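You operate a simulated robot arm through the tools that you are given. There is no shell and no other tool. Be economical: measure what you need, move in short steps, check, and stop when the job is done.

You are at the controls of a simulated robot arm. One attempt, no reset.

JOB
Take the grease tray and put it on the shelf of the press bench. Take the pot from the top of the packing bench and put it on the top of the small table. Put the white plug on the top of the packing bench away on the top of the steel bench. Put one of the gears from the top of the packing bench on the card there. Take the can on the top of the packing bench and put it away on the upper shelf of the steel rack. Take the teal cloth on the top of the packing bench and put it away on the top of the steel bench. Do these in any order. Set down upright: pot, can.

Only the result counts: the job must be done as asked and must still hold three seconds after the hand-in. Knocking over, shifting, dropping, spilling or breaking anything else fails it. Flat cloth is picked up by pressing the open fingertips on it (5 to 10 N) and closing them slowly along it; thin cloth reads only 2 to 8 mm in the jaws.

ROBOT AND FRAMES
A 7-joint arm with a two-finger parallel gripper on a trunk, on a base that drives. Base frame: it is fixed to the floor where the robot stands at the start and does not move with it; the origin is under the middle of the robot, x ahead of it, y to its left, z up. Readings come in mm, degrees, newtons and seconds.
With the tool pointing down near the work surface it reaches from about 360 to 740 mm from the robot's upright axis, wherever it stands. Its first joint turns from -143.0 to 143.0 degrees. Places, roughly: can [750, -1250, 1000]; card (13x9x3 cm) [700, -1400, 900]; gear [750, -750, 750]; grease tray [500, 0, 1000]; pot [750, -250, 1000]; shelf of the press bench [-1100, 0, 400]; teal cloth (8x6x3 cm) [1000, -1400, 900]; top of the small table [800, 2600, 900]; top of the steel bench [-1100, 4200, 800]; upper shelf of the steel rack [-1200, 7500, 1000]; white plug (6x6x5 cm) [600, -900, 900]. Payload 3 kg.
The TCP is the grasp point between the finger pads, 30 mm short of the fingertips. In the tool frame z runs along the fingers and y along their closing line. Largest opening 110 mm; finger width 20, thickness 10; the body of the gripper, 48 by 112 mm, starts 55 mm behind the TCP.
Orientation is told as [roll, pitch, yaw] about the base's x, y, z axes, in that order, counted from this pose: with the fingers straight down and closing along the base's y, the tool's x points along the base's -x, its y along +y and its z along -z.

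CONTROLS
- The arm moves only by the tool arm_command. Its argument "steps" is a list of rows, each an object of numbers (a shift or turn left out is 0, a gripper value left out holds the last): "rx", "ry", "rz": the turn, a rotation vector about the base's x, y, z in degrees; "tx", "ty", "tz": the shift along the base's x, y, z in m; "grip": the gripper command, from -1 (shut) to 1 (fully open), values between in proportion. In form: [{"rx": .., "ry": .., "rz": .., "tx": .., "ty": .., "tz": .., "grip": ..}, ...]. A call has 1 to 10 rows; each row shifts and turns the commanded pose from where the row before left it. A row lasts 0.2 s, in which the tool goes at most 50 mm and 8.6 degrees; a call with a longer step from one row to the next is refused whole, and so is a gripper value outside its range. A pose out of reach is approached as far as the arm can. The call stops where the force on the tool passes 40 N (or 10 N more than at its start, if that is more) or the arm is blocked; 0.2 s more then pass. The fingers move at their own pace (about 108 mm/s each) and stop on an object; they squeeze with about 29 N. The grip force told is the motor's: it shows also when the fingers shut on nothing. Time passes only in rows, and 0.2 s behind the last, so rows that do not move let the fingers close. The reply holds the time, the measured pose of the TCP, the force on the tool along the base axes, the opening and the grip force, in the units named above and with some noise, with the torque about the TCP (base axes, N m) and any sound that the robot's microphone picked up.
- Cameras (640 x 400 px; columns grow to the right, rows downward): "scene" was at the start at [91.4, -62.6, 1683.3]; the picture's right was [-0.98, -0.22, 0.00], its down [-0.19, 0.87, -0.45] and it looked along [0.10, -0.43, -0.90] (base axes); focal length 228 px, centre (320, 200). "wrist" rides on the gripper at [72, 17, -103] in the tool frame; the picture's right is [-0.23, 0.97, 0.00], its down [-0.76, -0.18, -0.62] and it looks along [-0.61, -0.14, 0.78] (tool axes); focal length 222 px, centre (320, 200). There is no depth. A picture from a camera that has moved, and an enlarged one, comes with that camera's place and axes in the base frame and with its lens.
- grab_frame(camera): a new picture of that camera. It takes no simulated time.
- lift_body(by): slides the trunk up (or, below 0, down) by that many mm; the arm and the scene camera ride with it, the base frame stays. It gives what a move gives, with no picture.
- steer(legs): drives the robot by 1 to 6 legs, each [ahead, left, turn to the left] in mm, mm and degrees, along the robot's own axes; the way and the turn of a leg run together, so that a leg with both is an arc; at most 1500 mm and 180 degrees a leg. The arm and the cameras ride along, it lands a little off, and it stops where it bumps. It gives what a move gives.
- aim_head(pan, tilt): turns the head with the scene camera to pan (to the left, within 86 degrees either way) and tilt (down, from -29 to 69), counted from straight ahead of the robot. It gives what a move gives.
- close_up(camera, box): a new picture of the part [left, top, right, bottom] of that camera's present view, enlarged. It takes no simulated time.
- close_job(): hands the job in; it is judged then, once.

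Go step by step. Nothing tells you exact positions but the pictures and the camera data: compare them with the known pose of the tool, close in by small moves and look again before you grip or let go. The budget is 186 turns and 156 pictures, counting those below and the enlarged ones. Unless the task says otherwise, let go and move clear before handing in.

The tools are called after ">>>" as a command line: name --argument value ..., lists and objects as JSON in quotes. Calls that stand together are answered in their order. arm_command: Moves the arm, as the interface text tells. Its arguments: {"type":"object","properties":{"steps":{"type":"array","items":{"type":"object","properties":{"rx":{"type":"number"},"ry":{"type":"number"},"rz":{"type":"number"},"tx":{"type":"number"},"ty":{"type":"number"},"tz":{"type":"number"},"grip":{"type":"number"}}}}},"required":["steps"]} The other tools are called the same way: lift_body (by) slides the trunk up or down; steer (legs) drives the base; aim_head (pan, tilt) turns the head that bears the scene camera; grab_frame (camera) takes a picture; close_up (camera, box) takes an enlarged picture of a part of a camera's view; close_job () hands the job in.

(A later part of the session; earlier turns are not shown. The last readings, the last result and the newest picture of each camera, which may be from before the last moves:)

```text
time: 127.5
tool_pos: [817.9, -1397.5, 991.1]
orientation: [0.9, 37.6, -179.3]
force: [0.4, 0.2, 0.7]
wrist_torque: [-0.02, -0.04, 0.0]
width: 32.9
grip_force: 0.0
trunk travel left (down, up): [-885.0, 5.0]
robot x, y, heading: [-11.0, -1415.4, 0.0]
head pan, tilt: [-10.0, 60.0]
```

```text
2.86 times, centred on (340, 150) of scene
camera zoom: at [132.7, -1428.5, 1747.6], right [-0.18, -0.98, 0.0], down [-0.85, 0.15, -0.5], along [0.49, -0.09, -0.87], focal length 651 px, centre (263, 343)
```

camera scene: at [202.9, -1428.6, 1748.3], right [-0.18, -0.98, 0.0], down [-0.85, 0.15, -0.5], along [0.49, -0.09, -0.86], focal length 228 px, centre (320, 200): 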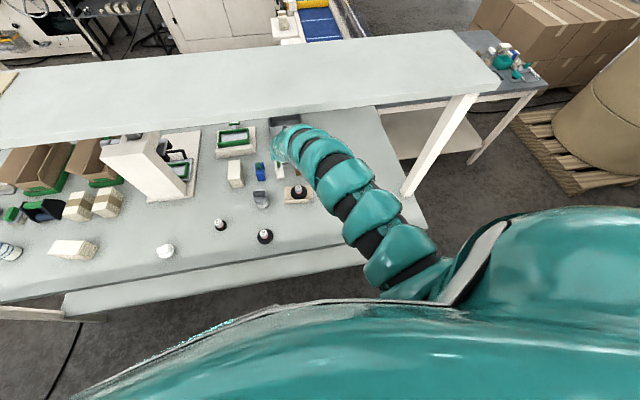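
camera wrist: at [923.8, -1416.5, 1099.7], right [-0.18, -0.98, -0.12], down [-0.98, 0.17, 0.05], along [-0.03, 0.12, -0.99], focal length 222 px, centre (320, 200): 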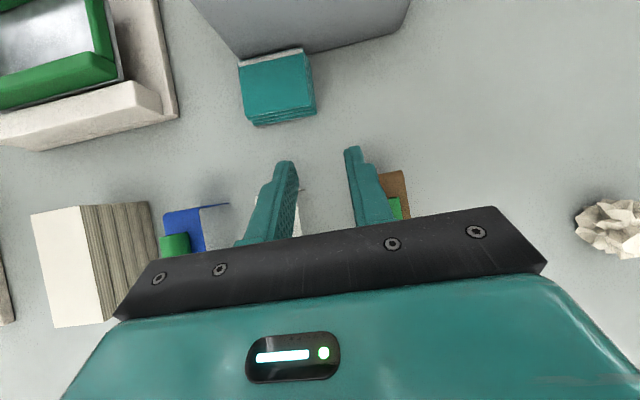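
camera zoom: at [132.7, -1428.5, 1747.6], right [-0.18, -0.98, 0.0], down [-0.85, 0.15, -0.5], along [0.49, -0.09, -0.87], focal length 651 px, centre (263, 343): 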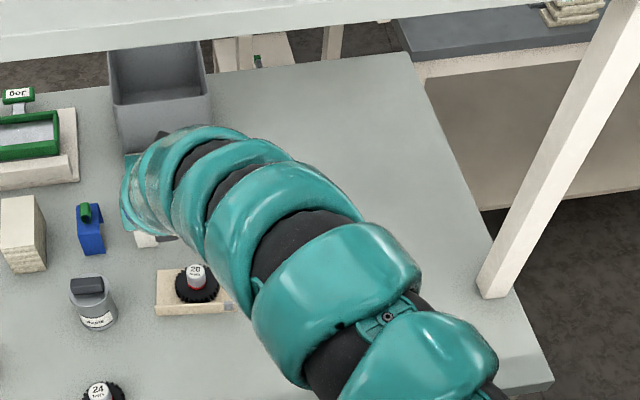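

The contact was high up (arm against the bench's upper shelf, robot leaned back). I'll lower the trunk so the arm passes under it, close the fingers, and pass between the white and brown bridges at y≈-1405.

>>> lift_body --by -70

>>> arm_command --steps '[{"ty": -0.008, "tz": 0.01, "ry": -2.5, "grip": -1}, {"tz": 0.01, "ry": -2.5}, {}, {}]'

>>> grab_frame --camera "wrist"

```text
time: 128.5
tool_pos: [819.7, -1398.6, 919.0]
orientation: [0.9, 37.4, -179.3]
force: [0.1, 0.8, -0.8]
wrist_torque: [-0.01, 0.02, -0.01]
width: 33.1
grip_force: 0.1
trunk travel left (down, up): [-815.0, 75.0]
robot x, y, heading: [-7.0, -1414.5, -0.1]
head pan, tilt: [-10.0, 60.0]
```

```text
time: 129.5
tool_pos: [820.4, -1407.2, 934.5]
orientation: [1.3, 41.3, -179.3]
force: [-0.5, -1.2, 0.8]
wrist_torque: [0.0, 0.02, 0.02]
width: 0.1
grip_force: 28.8
out of reach, approached as far as the arm can: row 2
trunk travel left (down, up): [-815.0, 75.0]
robot x, y, heading: [-7.2, -1416.9, 0.0]
head pan, tilt: [-10.0, 60.0]
```

```text
86 pictures are left
camera wrist: at [805.4, -1420.8, 1060.0], right [-0.17, -0.98, -0.13], down [-0.98, 0.18, -0.04], along [0.06, 0.12, -0.99], focal length 222 px, centre (320, 200)
```

wrist: 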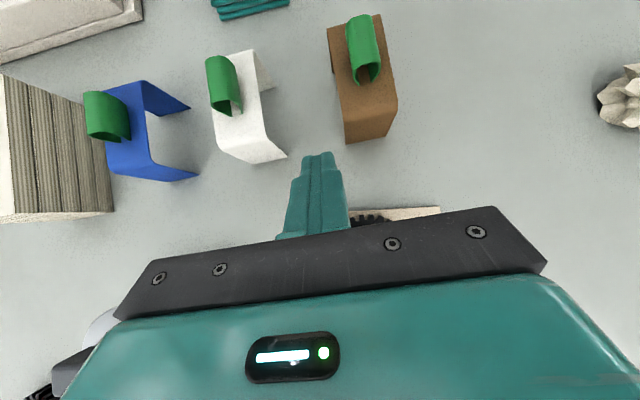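

Gap centre between bridges is y≈-1404; roll tops ≈937. Raising the trunk 10 mm, nudging +3 mm in y, then driving in by short legs.

>>> lift_body --by 10

>>> arm_command --steps '[{"ty": 0.003}, {}]'

>>> steer --legs '[[50, 0, 0]]'

>>> grab_frame --camera "wrist"

```text
time: 130.1
tool_pos: [819.9, -1407.2, 944.8]
orientation: [1.3, 41.3, -179.2]
force: [-0.2, 0.0, 0.4]
wrist_torque: [0.04, 0.01, -0.02]
width: 0.0
grip_force: 29.1
trunk travel left (down, up): [-825.0, 65.0]
robot x, y, heading: [-5.7, -1416.6, -0.3]
head pan, tilt: [-10.0, 60.0]
```

```text
time: 130.7
tool_pos: [819.7, -1406.0, 944.2]
orientation: [1.3, 41.4, -179.3]
force: [-0.3, 0.2, -0.3]
wrist_torque: [0.01, 0.01, -0.04]
width: 0.1
grip_force: 28.4
trunk travel left (down, up): [-825.0, 65.0]
robot x, y, heading: [-7.0, -1413.9, -0.4]
head pan, tilt: [-10.0, 60.0]
```

```text
time: 131.6
tool_pos: [872.2, -1406.2, 942.1]
orientation: [1.3, 41.2, -179.1]
force: [0.5, 0.7, -0.2]
wrist_torque: [-0.03, 0.02, 0.01]
width: 0.3
grip_force: 28.9
trunk travel left (down, up): [-825.0, 65.0]
robot x, y, heading: [42.4, -1414.1, -0.1]
head pan, tilt: [-10.0, 60.0]
```

```text
85 pictures are left
camera wrist: at [857.2, -1418.4, 1068.1], right [-0.17, -0.98, -0.13], down [-0.98, 0.18, -0.04], along [0.06, 0.12, -0.99], focal length 222 px, centre (320, 200)
```

wrist: 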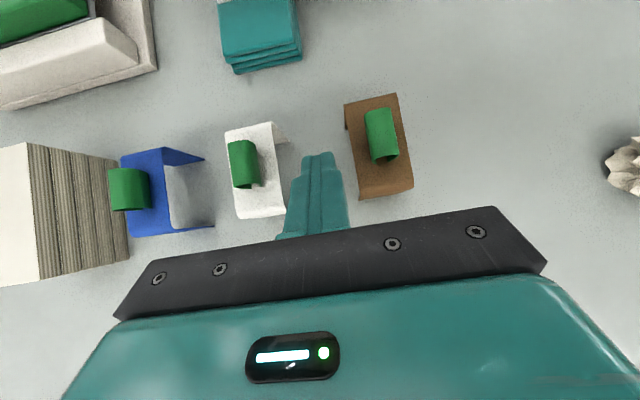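

Passing cleanly between. Another 50 mm.

>>> steer --legs '[[50, 0, 0]]'

>>> grab_frame --camera "wrist"

>>> grab_frame --camera "scene"

```text
time: 132.6
tool_pos: [921.1, -1405.4, 943.0]
orientation: [1.3, 41.1, -179.1]
force: [0.7, -0.6, 0.7]
wrist_torque: [0.0, 0.0, -0.02]
width: 0.0
grip_force: 29.2
trunk travel left (down, up): [-825.0, 65.0]
robot x, y, heading: [94.1, -1415.3, 0.0]
head pan, tilt: [-10.0, 60.0]
```

```text
84 pictures are left
camera wrist: at [907.5, -1418.5, 1067.9], right [-0.17, -0.98, -0.13], down [-0.98, 0.18, -0.04], along [0.06, 0.12, -0.99], focal length 222 px, centre (320, 200)
```

wrist: 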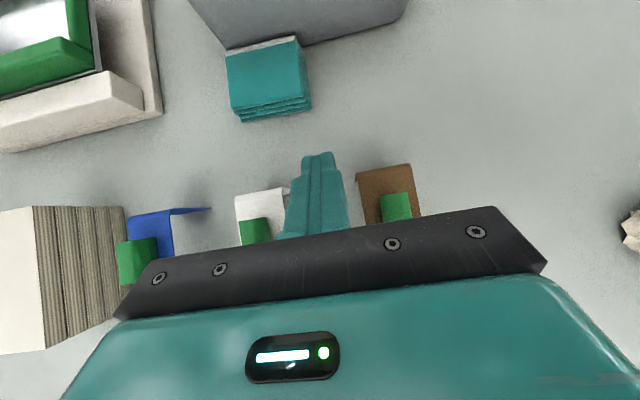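

```text
83 pictures are left
camera scene: at [239.6, -1428.8, 1687.0], right [-0.18, -0.98, 0.0], down [-0.85, 0.15, -0.5], along [0.49, -0.09, -0.87], focal length 228 px, centre (320, 200)
```

scene: 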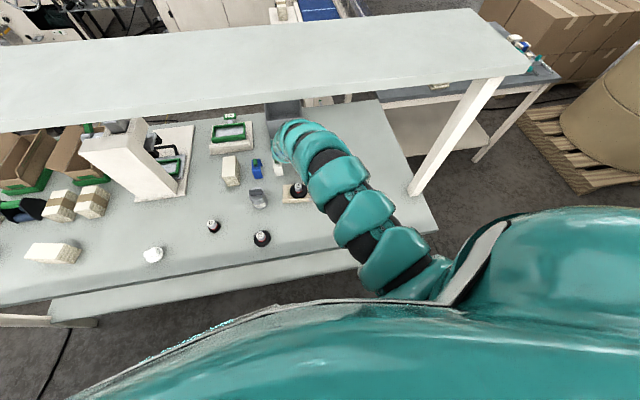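

Still clear. Continuing with 45 mm more, checking for bumps.

>>> steer --legs '[[45, 0, 0]]'

>>> grab_frame --camera "wrist"

>>> close_up --camera "scene" --box '[230, 80, 470, 280]'

```text
time: 133.5
tool_pos: [966.9, -1406.1, 941.3]
orientation: [1.3, 41.2, -179.3]
force: [0.4, -0.4, -0.5]
wrist_torque: [-0.03, 0.02, 0.01]
width: 0.0
grip_force: 28.9
trunk travel left (down, up): [-825.0, 65.0]
robot x, y, heading: [137.6, -1417.3, 0.2]
head pan, tilt: [-10.0, 60.0]
```

```text
82 pictures are left
camera wrist: at [952.7, -1418.5, 1067.7], right [-0.17, -0.98, -0.13], down [-0.98, 0.18, -0.04], along [0.06, 0.12, -0.99], focal length 222 px, centre (320, 200)
```

wrist: 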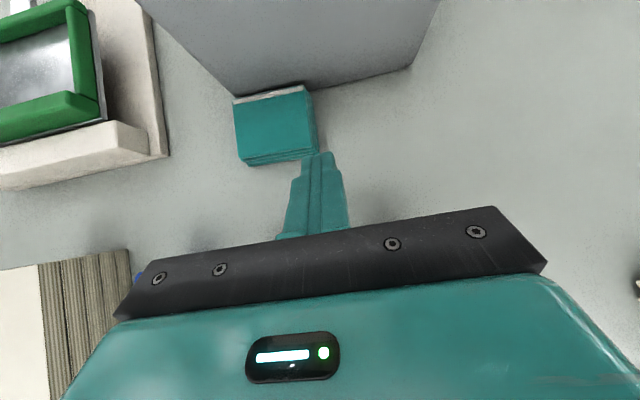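

```text
2.00 times, centred on (350, 180) of scene
camera zoom: at [284.9, -1428.8, 1687.0], right [-0.18, -0.98, 0.0], down [-0.85, 0.15, -0.5], along [0.49, -0.09, -0.87], focal length 456 px, centre (260, 240)
```

zoom: 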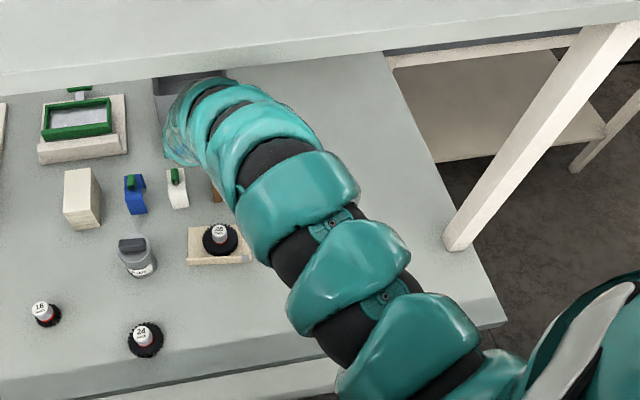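

In position past the bridges. Cloth spans x≈1008–1060, y≈-1334…-1404. Opening, centring at y=-1369 and extending.

>>> arm_command --steps '[{"ty": 0.018, "grip": 0.9}, {"ty": 0.018, "grip": 0.9}, {"tx": 0.02}, {"tx": 0.02}, {}]'

>>> grab_frame --camera "wrist"

```text
time: 134.7
tool_pos: [1003.7, -1369.0, 944.4]
orientation: [1.4, 41.2, -179.4]
force: [0.6, -0.2, -0.7]
wrist_torque: [0.01, 0.01, 0.01]
width: 104.5
grip_force: 0.1
trunk travel left (down, up): [-825.0, 65.0]
robot x, y, heading: [134.9, -1414.4, -0.2]
head pan, tilt: [-10.0, 60.0]
```

```text
80 pictures are left
camera wrist: at [989.2, -1381.8, 1069.5], right [-0.17, -0.98, -0.13], down [-0.98, 0.18, -0.04], along [0.06, 0.12, -0.99], focal length 222 px, centre (320, 200)
```

wrist: 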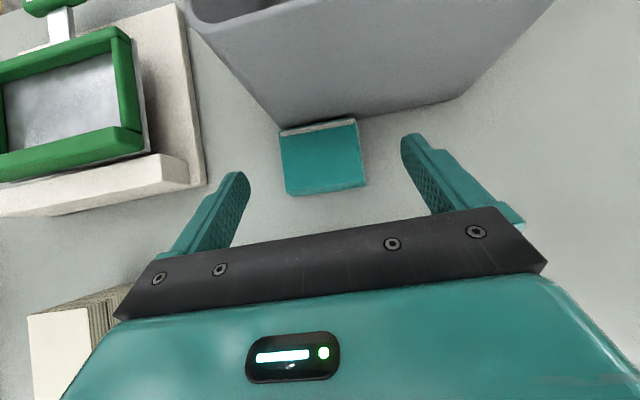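

Well centred laterally. Adding 8 mm forward and lowering by the trunk.

>>> arm_command --steps '[{"tx": 0.008}, {}]'

>>> lift_body --by -40

>>> grab_frame --camera "wrist"

```text
time: 135.3
tool_pos: [1004.1, -1369.1, 943.9]
orientation: [1.3, 41.3, -179.1]
force: [-0.1, -0.5, -0.3]
wrist_torque: [-0.01, 0.01, 0.01]
width: 104.4
grip_force: 0.0
out of reach, approached as far as the arm can: row 1
trunk travel left (down, up): [-825.0, 65.0]
robot x, y, heading: [138.9, -1413.7, -0.4]
head pan, tilt: [-10.0, 60.0]
```

```text
time: 136.1
tool_pos: [1004.4, -1368.6, 904.0]
orientation: [1.3, 41.4, -179.2]
force: [0.0, -0.3, -0.2]
wrist_torque: [-0.02, 0.02, 0.0]
width: 104.3
grip_force: 0.0
trunk travel left (down, up): [-785.0, 105.0]
robot x, y, heading: [137.4, -1414.3, 0.2]
head pan, tilt: [-10.0, 60.0]
```

```text
79 pictures are left
camera wrist: at [989.3, -1381.5, 1030.0], right [-0.17, -0.98, -0.13], down [-0.98, 0.18, -0.04], along [0.06, 0.12, -0.99], focal length 222 px, centre (320, 200)
```

wrist: 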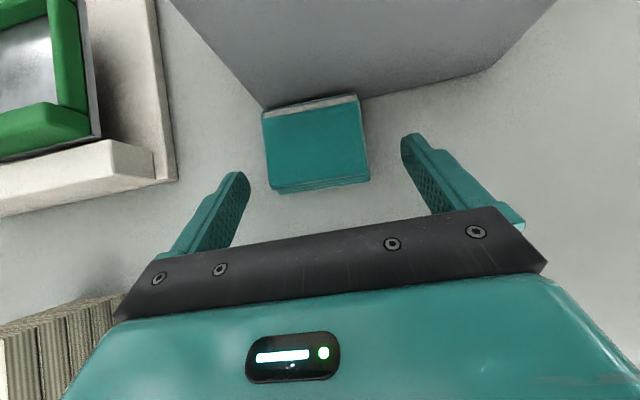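

Fingers overlap the front ~20 mm of the cloth; inching the base 12 mm ahead for a fuller grip, then lowering.

>>> steer --legs '[[12, 0, 0]]'

>>> lift_body --by -9

>>> grab_frame --camera "wrist"

```text
time: 136.8
tool_pos: [1016.2, -1368.2, 903.6]
orientation: [1.3, 41.3, -179.2]
force: [0.4, -0.2, 0.1]
wrist_torque: [0.03, 0.0, 0.03]
width: 104.5
grip_force: 0.1
trunk travel left (down, up): [-785.0, 105.0]
robot x, y, heading: [153.2, -1414.8, 0.2]
head pan, tilt: [-10.0, 60.0]
```

```text
time: 137.4
tool_pos: [1016.9, -1367.9, 895.8]
orientation: [1.2, 41.4, -179.2]
force: [0.4, -0.5, -0.4]
wrist_torque: [-0.01, -0.02, -0.02]
width: 104.6
grip_force: 0.1
trunk travel left (down, up): [-776.0, 114.0]
robot x, y, heading: [151.8, -1416.4, -0.3]
head pan, tilt: [-10.0, 60.0]
```

```text
78 pictures are left
camera wrist: at [1001.1, -1381.6, 1020.7], right [-0.17, -0.98, -0.13], down [-0.98, 0.18, -0.04], along [0.06, 0.12, -0.99], focal length 222 px, centre (320, 200)
```

wrist: 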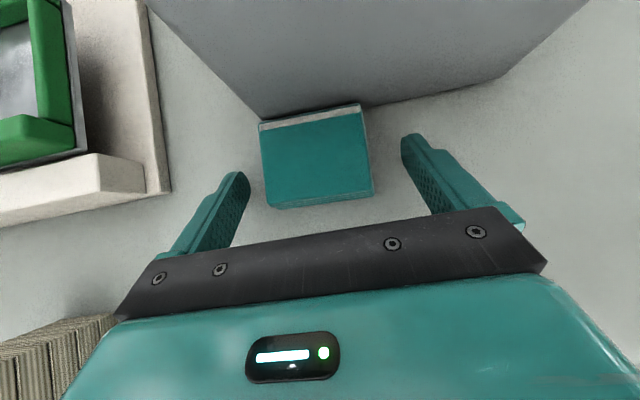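

Good. Lowering 2 mm more and closing slowly.

>>> lift_body --by -2

>>> arm_command --steps '[{"grip": 0.6}, {"grip": 0.4}, {"grip": 0.2}, {"grip": 0.0}, {"grip": -0.3}, {"grip": -0.6}, {"grip": -1}, {"grip": -1}]'

>>> grab_frame --camera "wrist"

```text
time: 137.9
tool_pos: [1015.3, -1368.5, 893.0]
orientation: [1.3, 41.4, -179.2]
force: [-0.7, 0.2, -0.5]
wrist_torque: [0.02, 0.02, 0.0]
width: 104.4
grip_force: 0.0
trunk travel left (down, up): [-774.0, 116.0]
robot x, y, heading: [149.3, -1413.2, -0.1]
head pan, tilt: [-10.0, 60.0]
```

```text
time: 139.8
tool_pos: [1015.8, -1369.4, 893.9]
orientation: [1.2, 41.4, -179.2]
force: [0.3, -0.1, -0.4]
wrist_torque: [0.0, -0.04, 0.0]
width: 71.1
grip_force: 29.4
trunk travel left (down, up): [-774.0, 116.0]
robot x, y, heading: [150.7, -1414.3, -0.1]
head pan, tilt: [-10.0, 60.0]
```

```text
77 pictures are left
camera wrist: at [1001.1, -1381.7, 1018.8], right [-0.17, -0.98, -0.13], down [-0.98, 0.18, -0.04], along [0.06, 0.12, -0.99], focal length 222 px, centre (320, 200)
```

wrist: 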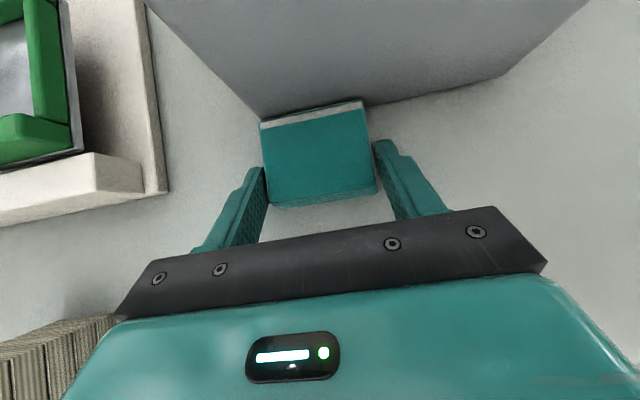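

Gripped at 71 mm. Pulling slightly away from the bin, then lifting 50 mm by the trunk.

>>> arm_command --steps '[{"tz": 0.004, "tx": -0.002, "grip": -1}, {"tx": -0.01}, {"tx": -0.013, "tz": 0.003}, {}]'

>>> lift_body --by 45

>>> grab_frame --camera "wrist"

```text
time: 140.8
tool_pos: [990.6, -1369.0, 899.2]
orientation: [1.3, 41.1, -179.2]
force: [-0.5, 0.0, -1.3]
wrist_torque: [0.04, 0.01, 0.03]
width: 71.1
grip_force: 28.5
trunk travel left (down, up): [-774.0, 116.0]
robot x, y, heading: [152.3, -1418.6, -0.2]
head pan, tilt: [-10.0, 60.0]
```

```text
time: 141.6
tool_pos: [992.2, -1369.1, 946.0]
orientation: [1.3, 41.3, -179.2]
force: [0.5, 0.8, -0.5]
wrist_torque: [0.04, -0.01, 0.02]
width: 71.4
grip_force: 28.7
trunk travel left (down, up): [-819.0, 71.0]
robot x, y, heading: [145.7, -1416.4, -0.4]
head pan, tilt: [-10.0, 60.0]
```

```text
76 pictures are left
camera wrist: at [976.3, -1382.0, 1070.8], right [-0.17, -0.98, -0.13], down [-0.98, 0.18, -0.04], along [0.06, 0.12, -0.99], focal length 222 px, centre (320, 200)
```

wrist: 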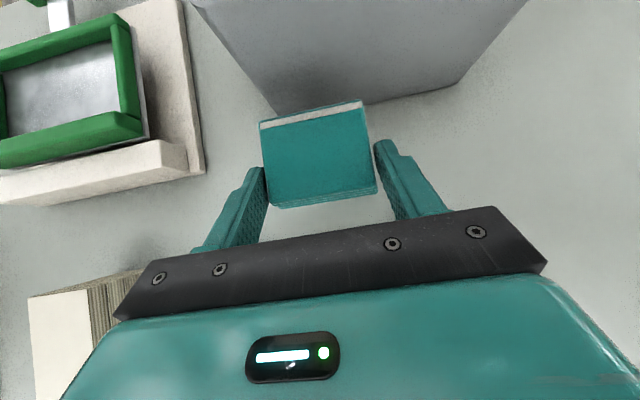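

Cloth is up. Strafing right 180 mm to clear the brown bridge, then backing out.

>>> steer --legs '[[0, -180, 0]]'

>>> grab_frame --camera "wrist"

```text
time: 143.1
tool_pos: [989.5, -1549.6, 946.1]
orientation: [1.2, 41.4, -179.3]
force: [0.0, -0.5, -0.7]
wrist_torque: [0.04, 0.03, 0.0]
width: 71.4
grip_force: 28.9
trunk travel left (down, up): [-819.0, 71.0]
robot x, y, heading: [151.4, -1593.9, -0.1]
head pan, tilt: [-10.0, 60.0]
```

```text
75 pictures are left
camera wrist: at [975.8, -1562.5, 1071.0], right [-0.17, -0.98, -0.13], down [-0.98, 0.18, -0.04], along [0.06, 0.13, -0.99], focal length 222 px, centre (320, 200)
```

wrist: 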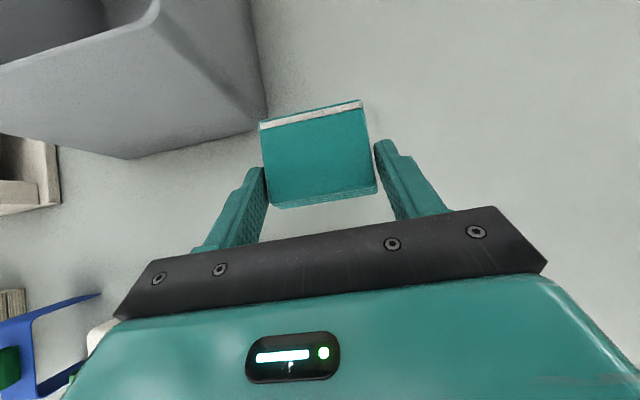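

Clear. Backing out 450 mm.

>>> steer --legs '[[-150, 0, 0], [-350, 0, 0]]'

>>> aim_head --pan 30 --tilt 45

>>> grab_frame --camera "scene"

```text
time: 146.4
tool_pos: [489.4, -1551.0, 945.8]
orientation: [1.3, 41.4, -179.5]
force: [-0.2, 0.6, -0.7]
wrist_torque: [0.0, 0.02, 0.0]
width: 71.3
grip_force: 28.5
trunk travel left (down, up): [-819.0, 71.0]
robot x, y, heading: [-354.4, -1590.9, -0.3]
head pan, tilt: [-10.0, 60.0]
```

```text
time: 147.4
tool_pos: [490.0, -1549.1, 945.4]
orientation: [1.4, 41.2, -179.5]
force: [0.4, -0.4, 0.1]
wrist_torque: [0.0, 0.0, -0.03]
width: 71.2
grip_force: 28.4
trunk travel left (down, up): [-819.0, 71.0]
robot x, y, heading: [-351.4, -1590.5, -0.5]
head pan, tilt: [30.0, 45.0]
```

```text
74 pictures are left
camera scene: at [-203.3, -1554.5, 1700.8], right [0.49, -0.87, 0.0], down [-0.62, -0.35, -0.71], along [0.61, 0.35, -0.71], focal length 228 px, centre (320, 200)
```

scene: 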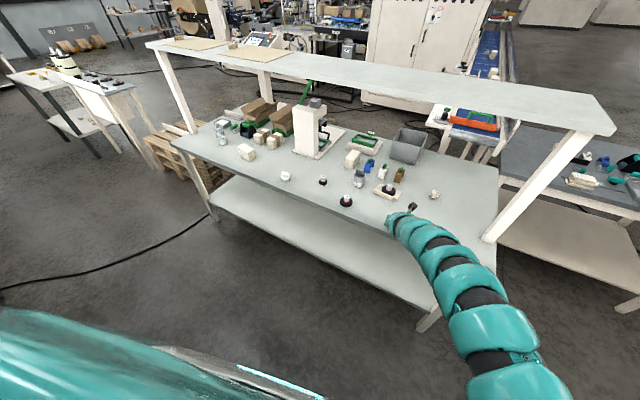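

All intact. Turning left and driving along the aisle toward the steel bench.

>>> steer --legs '[[0, 0, 90], [1500, -220, 0], [1500, 0, 0]]'

>>> aim_head --pan 30 --tilt 25

>>> grab_frame --camera "scene"

```text
refused: leg 2 is longer than a leg can be; nothing moved
```

```text
time: 148.3
tool_pos: [490.1, -1549.8, 943.8]
orientation: [1.3, 41.3, -179.6]
force: [0.8, -0.1, -0.5]
wrist_torque: [0.0, -0.01, 0.0]
width: 71.3
grip_force: 29.2
trunk travel left (down, up): [-819.0, 71.0]
robot x, y, heading: [-354.4, -1593.5, -0.5]
head pan, tilt: [30.0, 25.0]
```

```text
73 pictures are left
camera scene: at [-194.0, -1549.0, 1731.3], right [0.49, -0.87, 0.0], down [-0.37, -0.21, -0.91], along [0.79, 0.45, -0.42], focal length 228 px, centre (320, 200)
```

scene: 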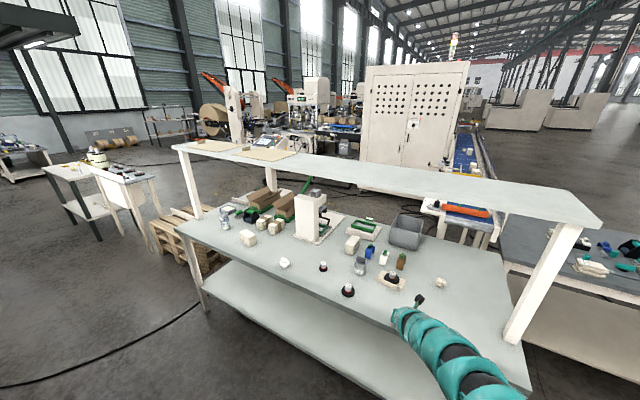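

>>> steer --legs '[[0, 0, 90], [1450, -220, 0], [1500, 0, 0]]'

>>> grab_frame --camera "scene"

```text
time: 166.3
tool_pos: [-92.4, 2185.0, 945.6]
orientation: [1.3, 41.2, -90.3]
force: [0.2, 0.8, -1.8]
wrist_torque: [0.01, 0.02, 0.0]
width: 71.1
grip_force: 28.9
trunk travel left (down, up): [-819.0, 71.0]
robot x, y, heading: [-58.0, 1338.9, 88.7]
head pan, tilt: [30.0, 25.0]
```

```text
72 pictures are left
camera scene: at [-106.0, 1502.7, 1731.3], right [0.88, 0.48, 0.0], down [0.2, -0.37, -0.91], along [-0.44, 0.79, -0.42], focal length 228 px, centre (320, 200)
```

scene: 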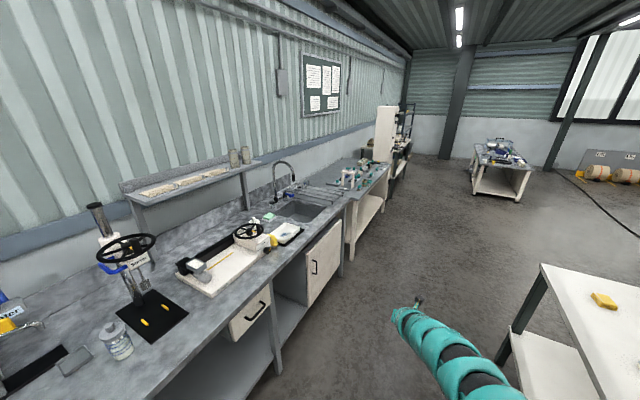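

The steel bench is the grey-topped table beyond the sink bench. Driving on and facing it.

>>> steer --legs '[[1500, 0, 1.3], [1100, 0, 0]]'

>>> aim_head --pan 75 --tilt 40

>>> grab_frame --camera "scene"

```text
time: 179.0
tool_pos: [-78.4, 4777.9, 945.1]
orientation: [1.3, 41.3, -89.6]
force: [-0.4, -0.1, -0.4]
wrist_torque: [-0.01, 0.01, -0.02]
width: 71.4
grip_force: 29.5
trunk travel left (down, up): [-819.0, 71.0]
robot x, y, heading: [-37.6, 3934.7, 89.3]
head pan, tilt: [30.0, 25.0]
```

```text
time: 180.1
tool_pos: [-78.5, 4778.5, 945.3]
orientation: [1.4, 41.3, -89.8]
force: [-0.2, 0.4, -1.0]
wrist_torque: [-0.02, -0.02, 0.0]
width: 71.2
grip_force: 29.0
trunk travel left (down, up): [-819.0, 71.0]
robot x, y, heading: [-41.2, 3936.6, 89.4]
head pan, tilt: [75.0, 40.0]
```

```text
71 pictures are left
camera scene: at [-120.7, 4038.5, 1708.1], right [0.27, 0.96, 0.0], down [0.62, -0.17, -0.77], along [-0.74, 0.21, -0.64], focal length 228 px, centre (320, 200)
```

scene: 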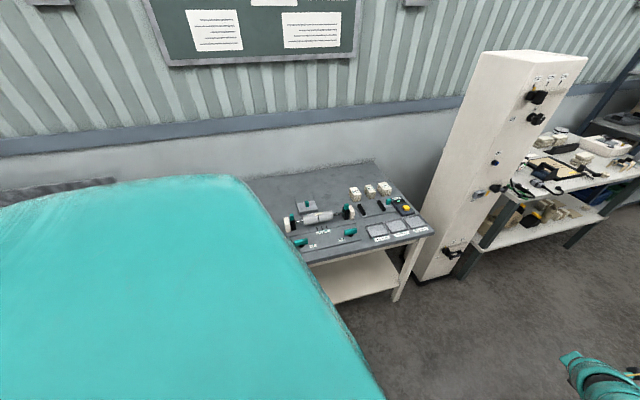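

Moving 250 mm away from the bench, then turning to face it.

>>> steer --legs '[[350, -250, 0], [0, 0, 90]]'

>>> aim_head --pan 0 --tilt 40

>>> grab_frame --camera "scene"

>>> close_up --camera "scene" --box '[180, 140, 400, 290]'

```text
time: 186.5
tool_pos: [-626.2, 4248.3, 945.6]
orientation: [1.3, 41.3, -0.1]
force: [-0.1, -0.2, 0.1]
wrist_torque: [-0.01, 0.01, -0.01]
width: 71.2
grip_force: 29.0
trunk travel left (down, up): [-819.0, 71.0]
robot x, y, heading: [215.2, 4280.8, 179.2]
head pan, tilt: [75.0, 40.0]
```

```text
time: 188.0
tool_pos: [-626.6, 4248.8, 944.8]
orientation: [1.3, 41.4, -0.1]
force: [-0.6, 0.3, 0.3]
wrist_torque: [0.0, -0.02, -0.01]
width: 70.9
grip_force: 29.2
trunk travel left (down, up): [-819.0, 71.0]
robot x, y, heading: [216.9, 4282.7, 179.2]
head pan, tilt: [0.0, 40.0]
```

```text
70 pictures are left
camera scene: at [48.7, 4285.0, 1708.0], right [0.02, 1.0, 0.0], down [0.64, -0.01, -0.77], along [-0.77, 0.01, -0.64], focal length 228 px, centre (320, 200)
```

scene: 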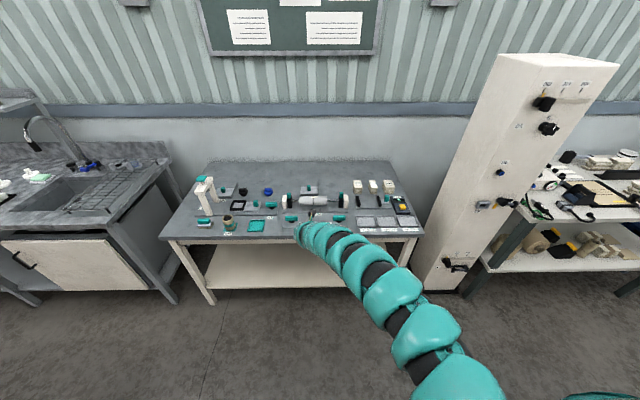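

```text
2.67 times, centred on (290, 215) of scene
camera zoom: at [48.7, 4285.0, 1708.0], right [0.02, 1.0, 0.0], down [0.64, -0.01, -0.77], along [-0.77, 0.01, -0.64], focal length 608 px, centre (400, 160)
```

zoom: 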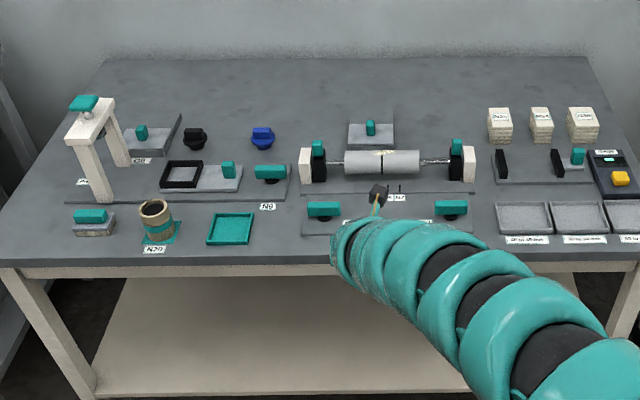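

The steel bench has free space toward the back, around (-1220, 4405) between the small tray and the boxes. Raising the trunk to clear the roller, then approaching.

>>> lift_body --by 70

>>> steer --legs '[[0, -156, 0.8], [400, 0, 0]]'

>>> grab_frame --camera "wrist"

>>> grab_frame --camera "scene"

```text
time: 189.1
tool_pos: [-625.5, 4249.1, 1015.0]
orientation: [1.3, 41.3, -0.1]
force: [-0.1, -0.1, -0.5]
wrist_torque: [0.0, 0.01, -0.03]
width: 71.3
grip_force: 29.1
trunk travel left (down, up): [-889.0, 1.0]
robot x, y, heading: [216.7, 4285.0, 178.6]
head pan, tilt: [0.0, 40.0]
```

```text
time: 192.6
tool_pos: [-1023.0, 4396.5, 1014.2]
orientation: [1.3, 41.3, 0.8]
force: [0.8, -0.2, -0.1]
wrist_torque: [0.02, -0.01, 0.0]
width: 70.7
grip_force: 29.4
trunk travel left (down, up): [-889.0, 1.0]
robot x, y, heading: [-182.9, 4440.3, 179.7]
head pan, tilt: [0.0, 40.0]
```

```text
68 pictures are left
camera wrist: at [-1010.1, 4412.5, 1140.5], right [0.17, 0.98, -0.13], down [0.98, -0.18, -0.04], along [-0.06, -0.12, -0.99], focal length 222 px, centre (320, 200)
```

wrist: 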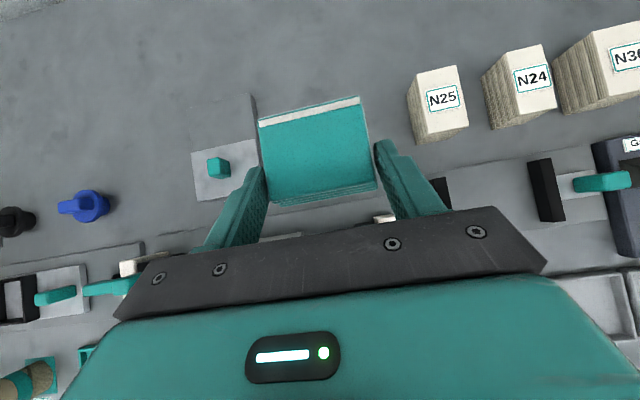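

```text
67 pictures are left
camera scene: at [-349.8, 4441.3, 1778.0], right [0.0, 1.0, 0.0], down [0.64, 0.0, -0.77], along [-0.77, 0.0, -0.64], focal length 228 px, centre (320, 200)
```

scene: 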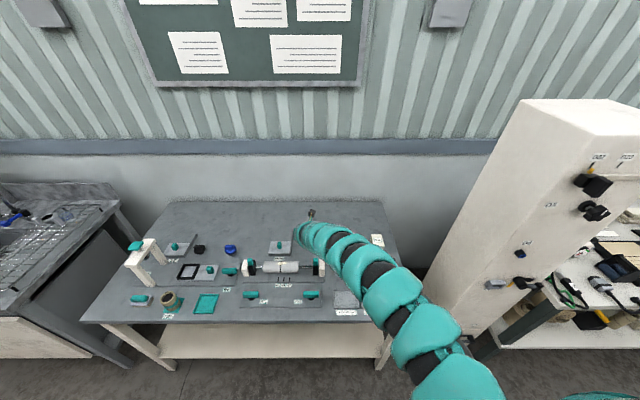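

Clear slot between the small plate (y≤4300) and box N25 (y≥4520). Advancing 165 mm.

>>> steer --legs '[[165, -12, 0.3]]'

>>> lift_body --by -130

>>> grab_frame --camera "wrist"

```text
time: 194.0
tool_pos: [-1190.1, 4403.2, 1013.7]
orientation: [1.3, 41.3, 1.1]
force: [-0.3, -0.9, -0.2]
wrist_torque: [-0.01, -0.04, -0.01]
width: 71.5
grip_force: 29.3
trunk travel left (down, up): [-889.0, 1.0]
robot x, y, heading: [-349.1, 4455.5, -179.8]
head pan, tilt: [0.0, 40.0]
```

```text
time: 195.6
tool_pos: [-1187.8, 4403.7, 885.3]
orientation: [1.2, 41.3, 1.1]
force: [-0.2, 0.6, -0.9]
wrist_torque: [-0.02, 0.0, 0.0]
width: 71.2
grip_force: 29.0
trunk travel left (down, up): [-759.0, 131.0]
robot x, y, heading: [-347.3, 4453.2, -179.7]
head pan, tilt: [0.0, 40.0]
```

```text
66 pictures are left
camera wrist: at [-1174.7, 4419.5, 1011.2], right [0.17, 0.98, -0.13], down [0.98, -0.17, -0.04], along [-0.06, -0.12, -0.99], focal length 222 px, centre (320, 200)
```

wrist: 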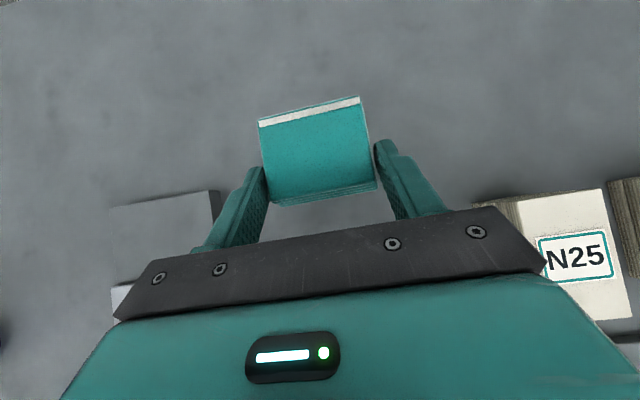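

Clear below. Lowering further, then feeling for contact with arm steps.

>>> lift_body --by -35

>>> arm_command --steps '[{"tz": -0.004}, {"tz": -0.004}, {"tz": -0.004}, {"tz": -0.003}, {"tz": -0.003}, {"tz": -0.003}, {"tz": -0.003}, {}]'

```text
time: 196.4
tool_pos: [-1188.7, 4403.0, 850.6]
orientation: [1.3, 41.4, 1.0]
force: [-1.0, 0.4, -0.4]
wrist_torque: [0.04, 0.0, 0.01]
width: 71.1
grip_force: 28.9
trunk travel left (down, up): [-724.0, 166.0]
robot x, y, heading: [-345.4, 4455.5, -179.7]
head pan, tilt: [0.0, 40.0]
```

```text
time: 198.2
tool_pos: [-1187.7, 4403.4, 831.7]
orientation: [1.2, 41.9, 1.0]
force: [-5.7, 1.2, 36.1]
wrist_torque: [-0.16, 0.3, -0.04]
width: 71.3
grip_force: 29.2
trunk travel left (down, up): [-724.0, 166.0]
robot x, y, heading: [-346.1, 4451.1, -179.9]
head pan, tilt: [0.0, 40.0]
```

Contact at TCP z≈832. Easing 2 mm, releasing, rising.

>>> arm_command --steps '[{"tz": 0.002}, {"grip": 0.2}, {"grip": 0.6}, {"grip": 1}, {"grip": 1}]'

>>> lift_body --by 100

>>> grab_frame --camera "wrist"

```text
time: 199.4
tool_pos: [-1184.7, 4406.3, 829.8]
orientation: [1.1, 41.4, 0.8]
force: [7.1, 21.6, 28.3]
wrist_torque: [-0.86, 0.16, 0.12]
width: 98.7
grip_force: 0.0
trunk travel left (down, up): [-724.0, 166.0]
robot x, y, heading: [-345.5, 4452.9, -180.0]
head pan, tilt: [0.0, 40.0]
```

```text
time: 200.7
tool_pos: [-1187.7, 4404.6, 927.8]
orientation: [1.3, 41.4, 1.1]
force: [0.9, 0.2, -0.1]
wrist_torque: [0.02, -0.04, 0.0]
width: 109.9
grip_force: 0.0
trunk travel left (down, up): [-824.0, 66.0]
robot x, y, heading: [-350.7, 4457.3, -179.8]
head pan, tilt: [0.0, 40.0]
```

```text
65 pictures are left
camera wrist: at [-1175.0, 4420.0, 1053.5], right [0.17, 0.98, -0.13], down [0.98, -0.17, -0.04], along [-0.06, -0.12, -0.99], focal length 222 px, centre (320, 200)
```

wrist: 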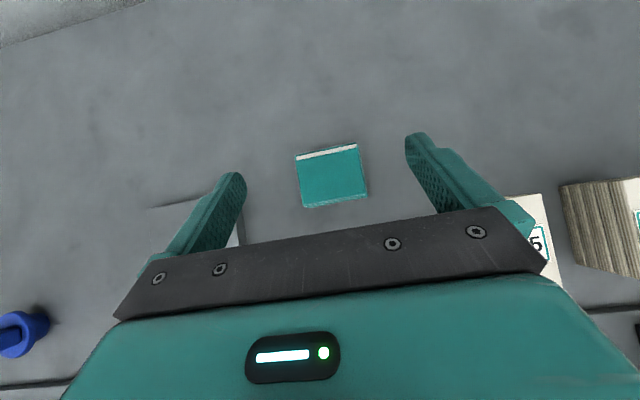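

Cloth placed on the steel bench. Raising, backing off and returning to the packing bench for the white plug.

>>> lift_body --by 65

>>> steer --legs '[[-570, 0, 0], [0, 0, 90], [1450, -300, 0], [1480, -180, 0], [1500, 0, 0], [950, 0, 0]]'

>>> steer --legs '[[0, 0, 90]]'

>>> aim_head --pan 0 --tilt 45

>>> grab_frame --camera "scene"

```text
time: 201.7
tool_pos: [-1189.3, 4403.6, 992.0]
orientation: [1.2, 41.3, 1.1]
force: [0.4, 0.3, 0.0]
wrist_torque: [-0.02, -0.04, -0.02]
width: 110.0
grip_force: 0.1
trunk travel left (down, up): [-889.0, 1.0]
robot x, y, heading: [-345.9, 4453.2, -179.7]
head pan, tilt: [0.0, 40.0]
```

```text
time: 234.3
tool_pos: [-217.3, -1771.4, 993.6]
orientation: [1.3, 41.3, 90.7]
force: [0.2, -0.1, 0.1]
wrist_torque: [-0.01, 0.02, -0.01]
width: 110.0
grip_force: 0.0
trunk travel left (down, up): [-889.0, 1.0]
robot x, y, heading: [-266.5, -932.9, -90.1]
head pan, tilt: [0.0, 40.0]
```

```text
time: 238.5
tool_pos: [577.2, -895.6, 993.1]
orientation: [1.3, 41.4, 179.8]
force: [-0.4, 0.2, -0.1]
wrist_torque: [-0.02, 0.0, 0.0]
width: 110.1
grip_force: 0.1
trunk travel left (down, up): [-889.0, 1.0]
robot x, y, heading: [-264.3, -928.3, -0.9]
head pan, tilt: [0.0, 40.0]
```

```text
time: 239.2
tool_pos: [578.2, -895.4, 994.0]
orientation: [1.3, 41.3, 179.9]
force: [-0.3, 0.1, 0.1]
wrist_torque: [-0.02, 0.0, 0.0]
width: 110.1
grip_force: 0.1
trunk travel left (down, up): [-889.0, 1.0]
robot x, y, heading: [-261.9, -929.0, -0.9]
head pan, tilt: [0.0, 45.0]
```

```text
64 pictures are left
camera scene: at [-104.4, -933.3, 1770.8], right [-0.02, -1.0, 0.0], down [-0.71, 0.01, -0.71], along [0.71, -0.01, -0.71], focal length 228 px, centre (320, 200)
```

scene: 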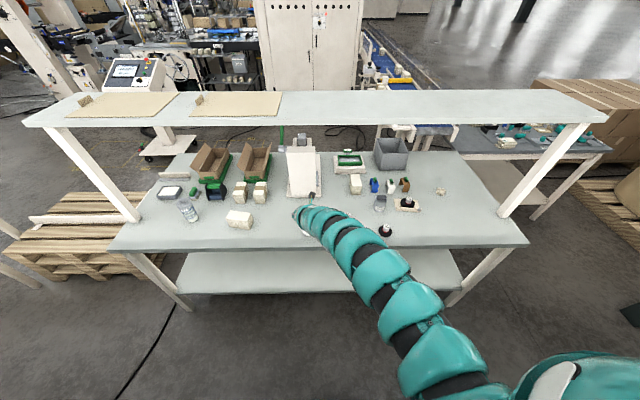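

Right above the plug by luck. Looking with the wrist camera.

>>> grab_frame --camera "wrist"

```text
63 pictures are left
camera wrist: at [563.3, -909.1, 1118.7], right [-0.19, -0.97, -0.13], down [-0.98, 0.19, -0.04], along [0.06, 0.12, -0.99], focal length 222 px, centre (320, 200)
```

wrist: 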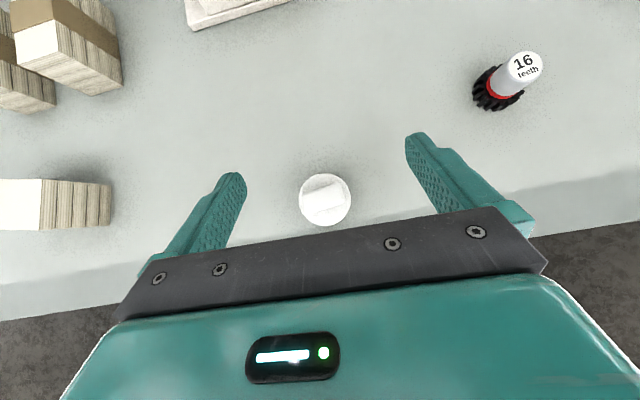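

Plug at ≈(576,-886), ~58 mm across. Centring and lowering.

>>> arm_command --steps '[{"tx": -0.012, "ty": 0.0095}, {}]'

>>> lift_body --by -70

>>> grab_frame --camera "wrist"

```text
time: 239.8
tool_pos: [567.1, -887.0, 994.3]
orientation: [1.3, 41.3, 179.7]
force: [1.0, -0.1, -0.3]
wrist_torque: [-0.03, -0.02, -0.03]
width: 110.1
grip_force: 0.0
trunk travel left (down, up): [-889.0, 1.0]
robot x, y, heading: [-263.4, -929.6, -1.0]
head pan, tilt: [0.0, 45.0]
```

```text
time: 240.9
tool_pos: [566.6, -886.0, 923.0]
orientation: [1.3, 41.4, 179.7]
force: [0.0, 0.0, 0.5]
wrist_torque: [-0.04, -0.02, -0.02]
width: 110.2
grip_force: 0.1
trunk travel left (down, up): [-819.0, 71.0]
robot x, y, heading: [-265.0, -928.7, -1.1]
head pan, tilt: [0.0, 45.0]
```

```text
62 pictures are left
camera wrist: at [551.2, -899.3, 1048.9], right [-0.19, -0.97, -0.13], down [-0.98, 0.19, -0.04], along [0.06, 0.12, -0.99], focal length 222 px, centre (320, 200)
```

wrist: 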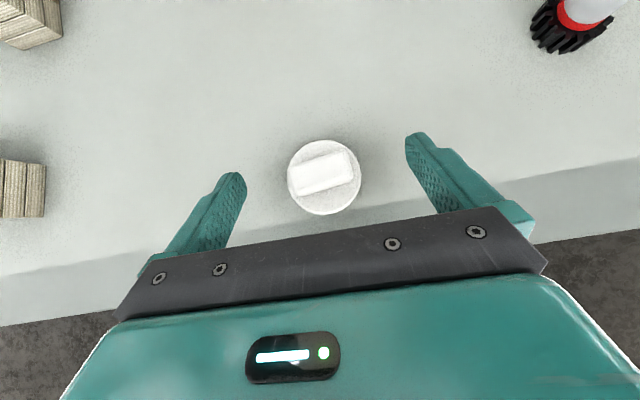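

Flange top ≈877 with a fin above. Shifting 5 mm back, lowering to just above the bench and closing.

>>> arm_command --steps '[{"tx": -0.005}, {}]'

>>> lift_body --by -30

>>> arm_command --steps '[{"grip": 0.3}, {"grip": 0.0}, {"grip": -0.5}, {"grip": -1}, {"grip": -1}]'

>>> grab_frame --camera "wrist"

```text
time: 241.5
tool_pos: [561.3, -887.3, 923.7]
orientation: [1.3, 41.3, 179.7]
force: [0.0, -0.7, 0.3]
wrist_torque: [0.01, 0.01, 0.02]
width: 110.1
grip_force: 0.1
trunk travel left (down, up): [-819.0, 71.0]
robot x, y, heading: [-262.5, -927.9, -1.2]
head pan, tilt: [0.0, 45.0]
```

```text
time: 242.2
tool_pos: [561.1, -885.8, 893.1]
orientation: [1.3, 41.4, 179.8]
force: [0.3, -0.1, -1.0]
wrist_torque: [-0.03, -0.03, 0.03]
width: 109.9
grip_force: 0.0
trunk travel left (down, up): [-789.0, 101.0]
robot x, y, heading: [-264.8, -927.4, -1.2]
head pan, tilt: [0.0, 45.0]
```

```text
time: 243.4
tool_pos: [560.9, -885.6, 892.6]
orientation: [1.2, 41.4, 179.8]
force: [0.4, 0.3, 0.3]
wrist_torque: [-0.01, 0.01, 0.01]
width: 54.0
grip_force: 29.0
trunk travel left (down, up): [-789.0, 101.0]
robot x, y, heading: [-263.7, -929.5, -1.3]
head pan, tilt: [0.0, 45.0]
```

```text
61 pictures are left
camera wrist: at [546.2, -899.3, 1018.8], right [-0.19, -0.97, -0.13], down [-0.98, 0.19, -0.04], along [0.06, 0.12, -0.99], focal length 222 px, centre (320, 200)
```

wrist: 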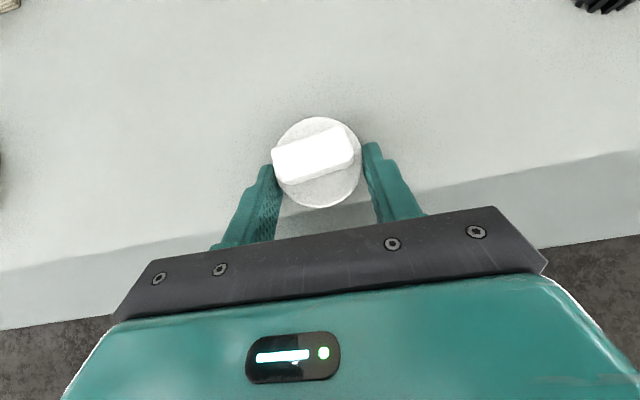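

>>> lift_body --by 60

>>> grab_frame --camera "wrist"

```text
time: 244.4
tool_pos: [561.1, -886.5, 952.7]
orientation: [1.3, 41.3, 179.8]
force: [0.3, -0.1, -0.3]
wrist_torque: [-0.01, 0.04, 0.01]
width: 53.8
grip_force: 28.6
trunk travel left (down, up): [-849.0, 41.0]
robot x, y, heading: [-264.3, -932.8, -1.1]
head pan, tilt: [0.0, 45.0]
```

```text
60 pictures are left
camera wrist: at [546.4, -899.3, 1078.5], right [-0.19, -0.97, -0.13], down [-0.98, 0.19, -0.04], along [0.06, 0.12, -0.99], focal length 222 px, centre (320, 200)
```

wrist: 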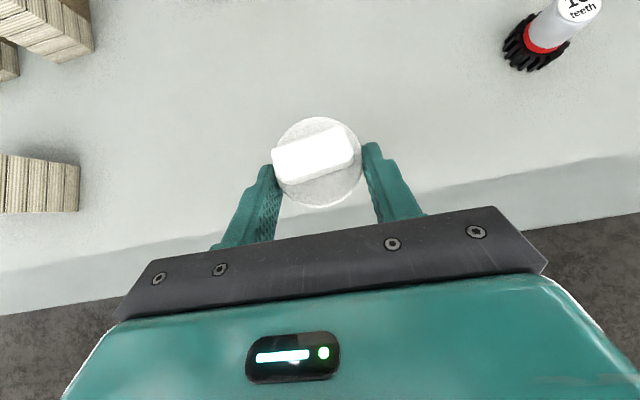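

Held firmly. Driving the plug to the steel bench.

>>> steer --legs '[[-100, 0, 1], [0, 0, 90], [1480, -150, 0], [1485, -150, 0], [1485, -150, 0], [885, -130, 0]]'

>>> lift_body --by 41

>>> steer --legs '[[0, 0, 90]]'

>>> grab_frame --camera "scene"

```text
time: 274.7
tool_pos: [226.6, 5235.8, 952.7]
orientation: [1.2, 41.3, -89.5]
force: [0.0, 0.1, 0.2]
wrist_torque: [-0.03, 0.03, -0.01]
width: 53.8
grip_force: 29.3
trunk travel left (down, up): [-849.0, 41.0]
robot x, y, heading: [276.0, 4409.8, 89.3]
head pan, tilt: [0.0, 45.0]
```

```text
time: 275.5
tool_pos: [228.1, 5235.1, 993.5]
orientation: [1.3, 41.2, -89.6]
force: [-0.6, 1.0, -0.3]
wrist_torque: [-0.01, 0.01, -0.02]
width: 53.6
grip_force: 29.7
trunk travel left (down, up): [-890.0, 0.0]
robot x, y, heading: [283.1, 4411.3, 89.4]
head pan, tilt: [0.0, 45.0]
```

```text
time: 279.8
tool_pos: [-546.3, 4352.8, 993.6]
orientation: [1.3, 41.3, 0.8]
force: [0.3, 0.4, -0.7]
wrist_torque: [-0.02, -0.04, 0.02]
width: 53.7
grip_force: 29.0
trunk travel left (down, up): [-890.0, 0.0]
robot x, y, heading: [277.6, 4408.7, 180.1]
head pan, tilt: [0.0, 45.0]
```

```text
59 pictures are left
camera scene: at [114.0, 4409.2, 1771.8], right [0.0, 1.0, 0.0], down [0.71, 0.0, -0.71], along [-0.71, 0.0, -0.71], focal length 228 px, centre (320, 200)
```

scene: 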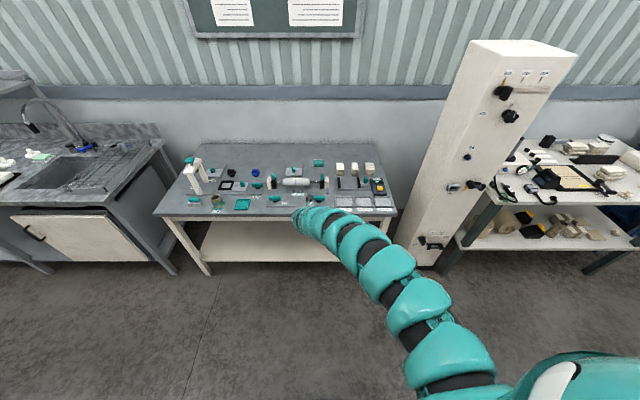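

Cloth is resting there. A slot at about (-1190, 4090), between the blue puck and the small plate, looks free; approaching.

>>> steer --legs '[[0, 263, 0], [450, 0, 0]]'

>>> grab_frame --camera "wrist"

```text
time: 284.0
tool_pos: [-998.2, 4090.6, 991.7]
orientation: [1.3, 41.3, 1.0]
force: [-0.3, -0.2, -1.5]
wrist_torque: [-0.01, 0.01, 0.01]
width: 53.7
grip_force: 29.1
trunk travel left (down, up): [-890.0, 0.0]
robot x, y, heading: [-174.0, 4148.9, 180.0]
head pan, tilt: [0.0, 45.0]
```

```text
58 pictures are left
camera wrist: at [-985.7, 4106.2, 1119.2], right [0.17, 0.98, -0.13], down [0.98, -0.18, -0.04], along [-0.06, -0.12, -0.99], focal length 222 px, centre (320, 200)
```

wrist: 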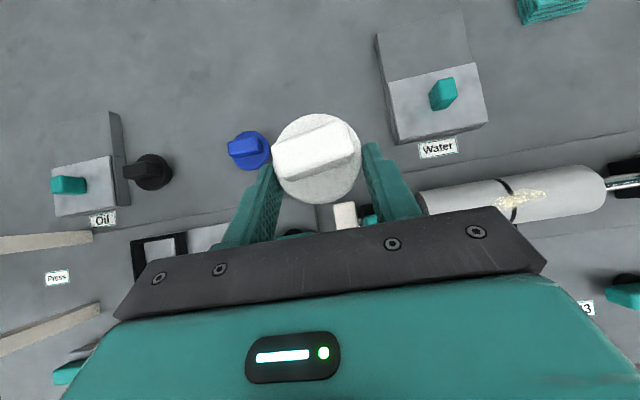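

Slot between y≈4005 and 4187 is clear. Advancing and lowering.

>>> steer --legs '[[172, 0, 0]]'

>>> lift_body --by -135

>>> grab_frame --camera "wrist"

```text
time: 285.4
tool_pos: [-1170.4, 4089.3, 993.9]
orientation: [1.3, 41.3, 0.7]
force: [-0.2, -0.3, -0.8]
wrist_torque: [-0.02, -0.02, 0.03]
width: 53.8
grip_force: 29.3
trunk travel left (down, up): [-890.0, 0.0]
robot x, y, heading: [-346.6, 4148.7, 179.7]
head pan, tilt: [0.0, 45.0]
```

```text
time: 287.1
tool_pos: [-1170.4, 4090.5, 857.9]
orientation: [1.3, 41.4, 0.8]
force: [-0.3, 0.1, -1.1]
wrist_torque: [0.0, -0.02, -0.01]
width: 53.7
grip_force: 28.9
trunk travel left (down, up): [-755.0, 135.0]
robot x, y, heading: [-345.7, 4146.4, 180.0]
head pan, tilt: [0.0, 45.0]
```

```text
57 pictures are left
camera wrist: at [-1157.2, 4106.5, 984.9], right [0.17, 0.98, -0.13], down [0.98, -0.18, -0.04], along [-0.06, -0.12, -0.99], focal length 222 px, centre (320, 200)
```

wrist: 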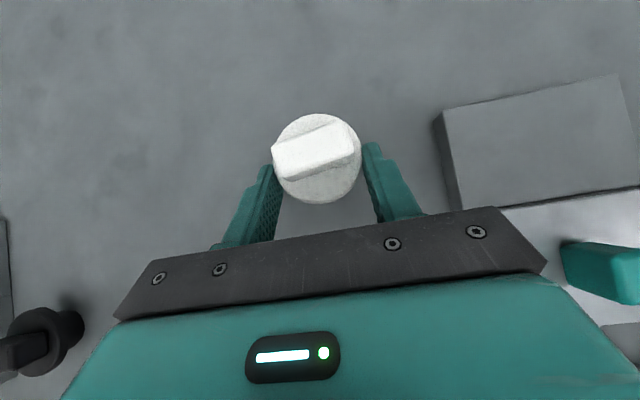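

>>> arm_command --steps '[{"tz": -0.005}, {"tz": -0.005}, {"tz": -0.005}, {"tz": -0.004}, {"tz": -0.003}, {"tz": -0.002}, {"tz": -0.002}, {"tz": -0.002}, {}]'

```text
time: 289.1
tool_pos: [-1170.8, 4088.5, 832.8]
orientation: [1.3, 41.5, 0.8]
force: [-2.9, 0.6, 12.1]
wrist_torque: [0.23, 0.32, 0.05]
width: 53.7
grip_force: 29.2
trunk travel left (down, up): [-755.0, 135.0]
robot x, y, heading: [-341.8, 4149.7, 179.8]
head pan, tilt: [0.0, 45.0]
```

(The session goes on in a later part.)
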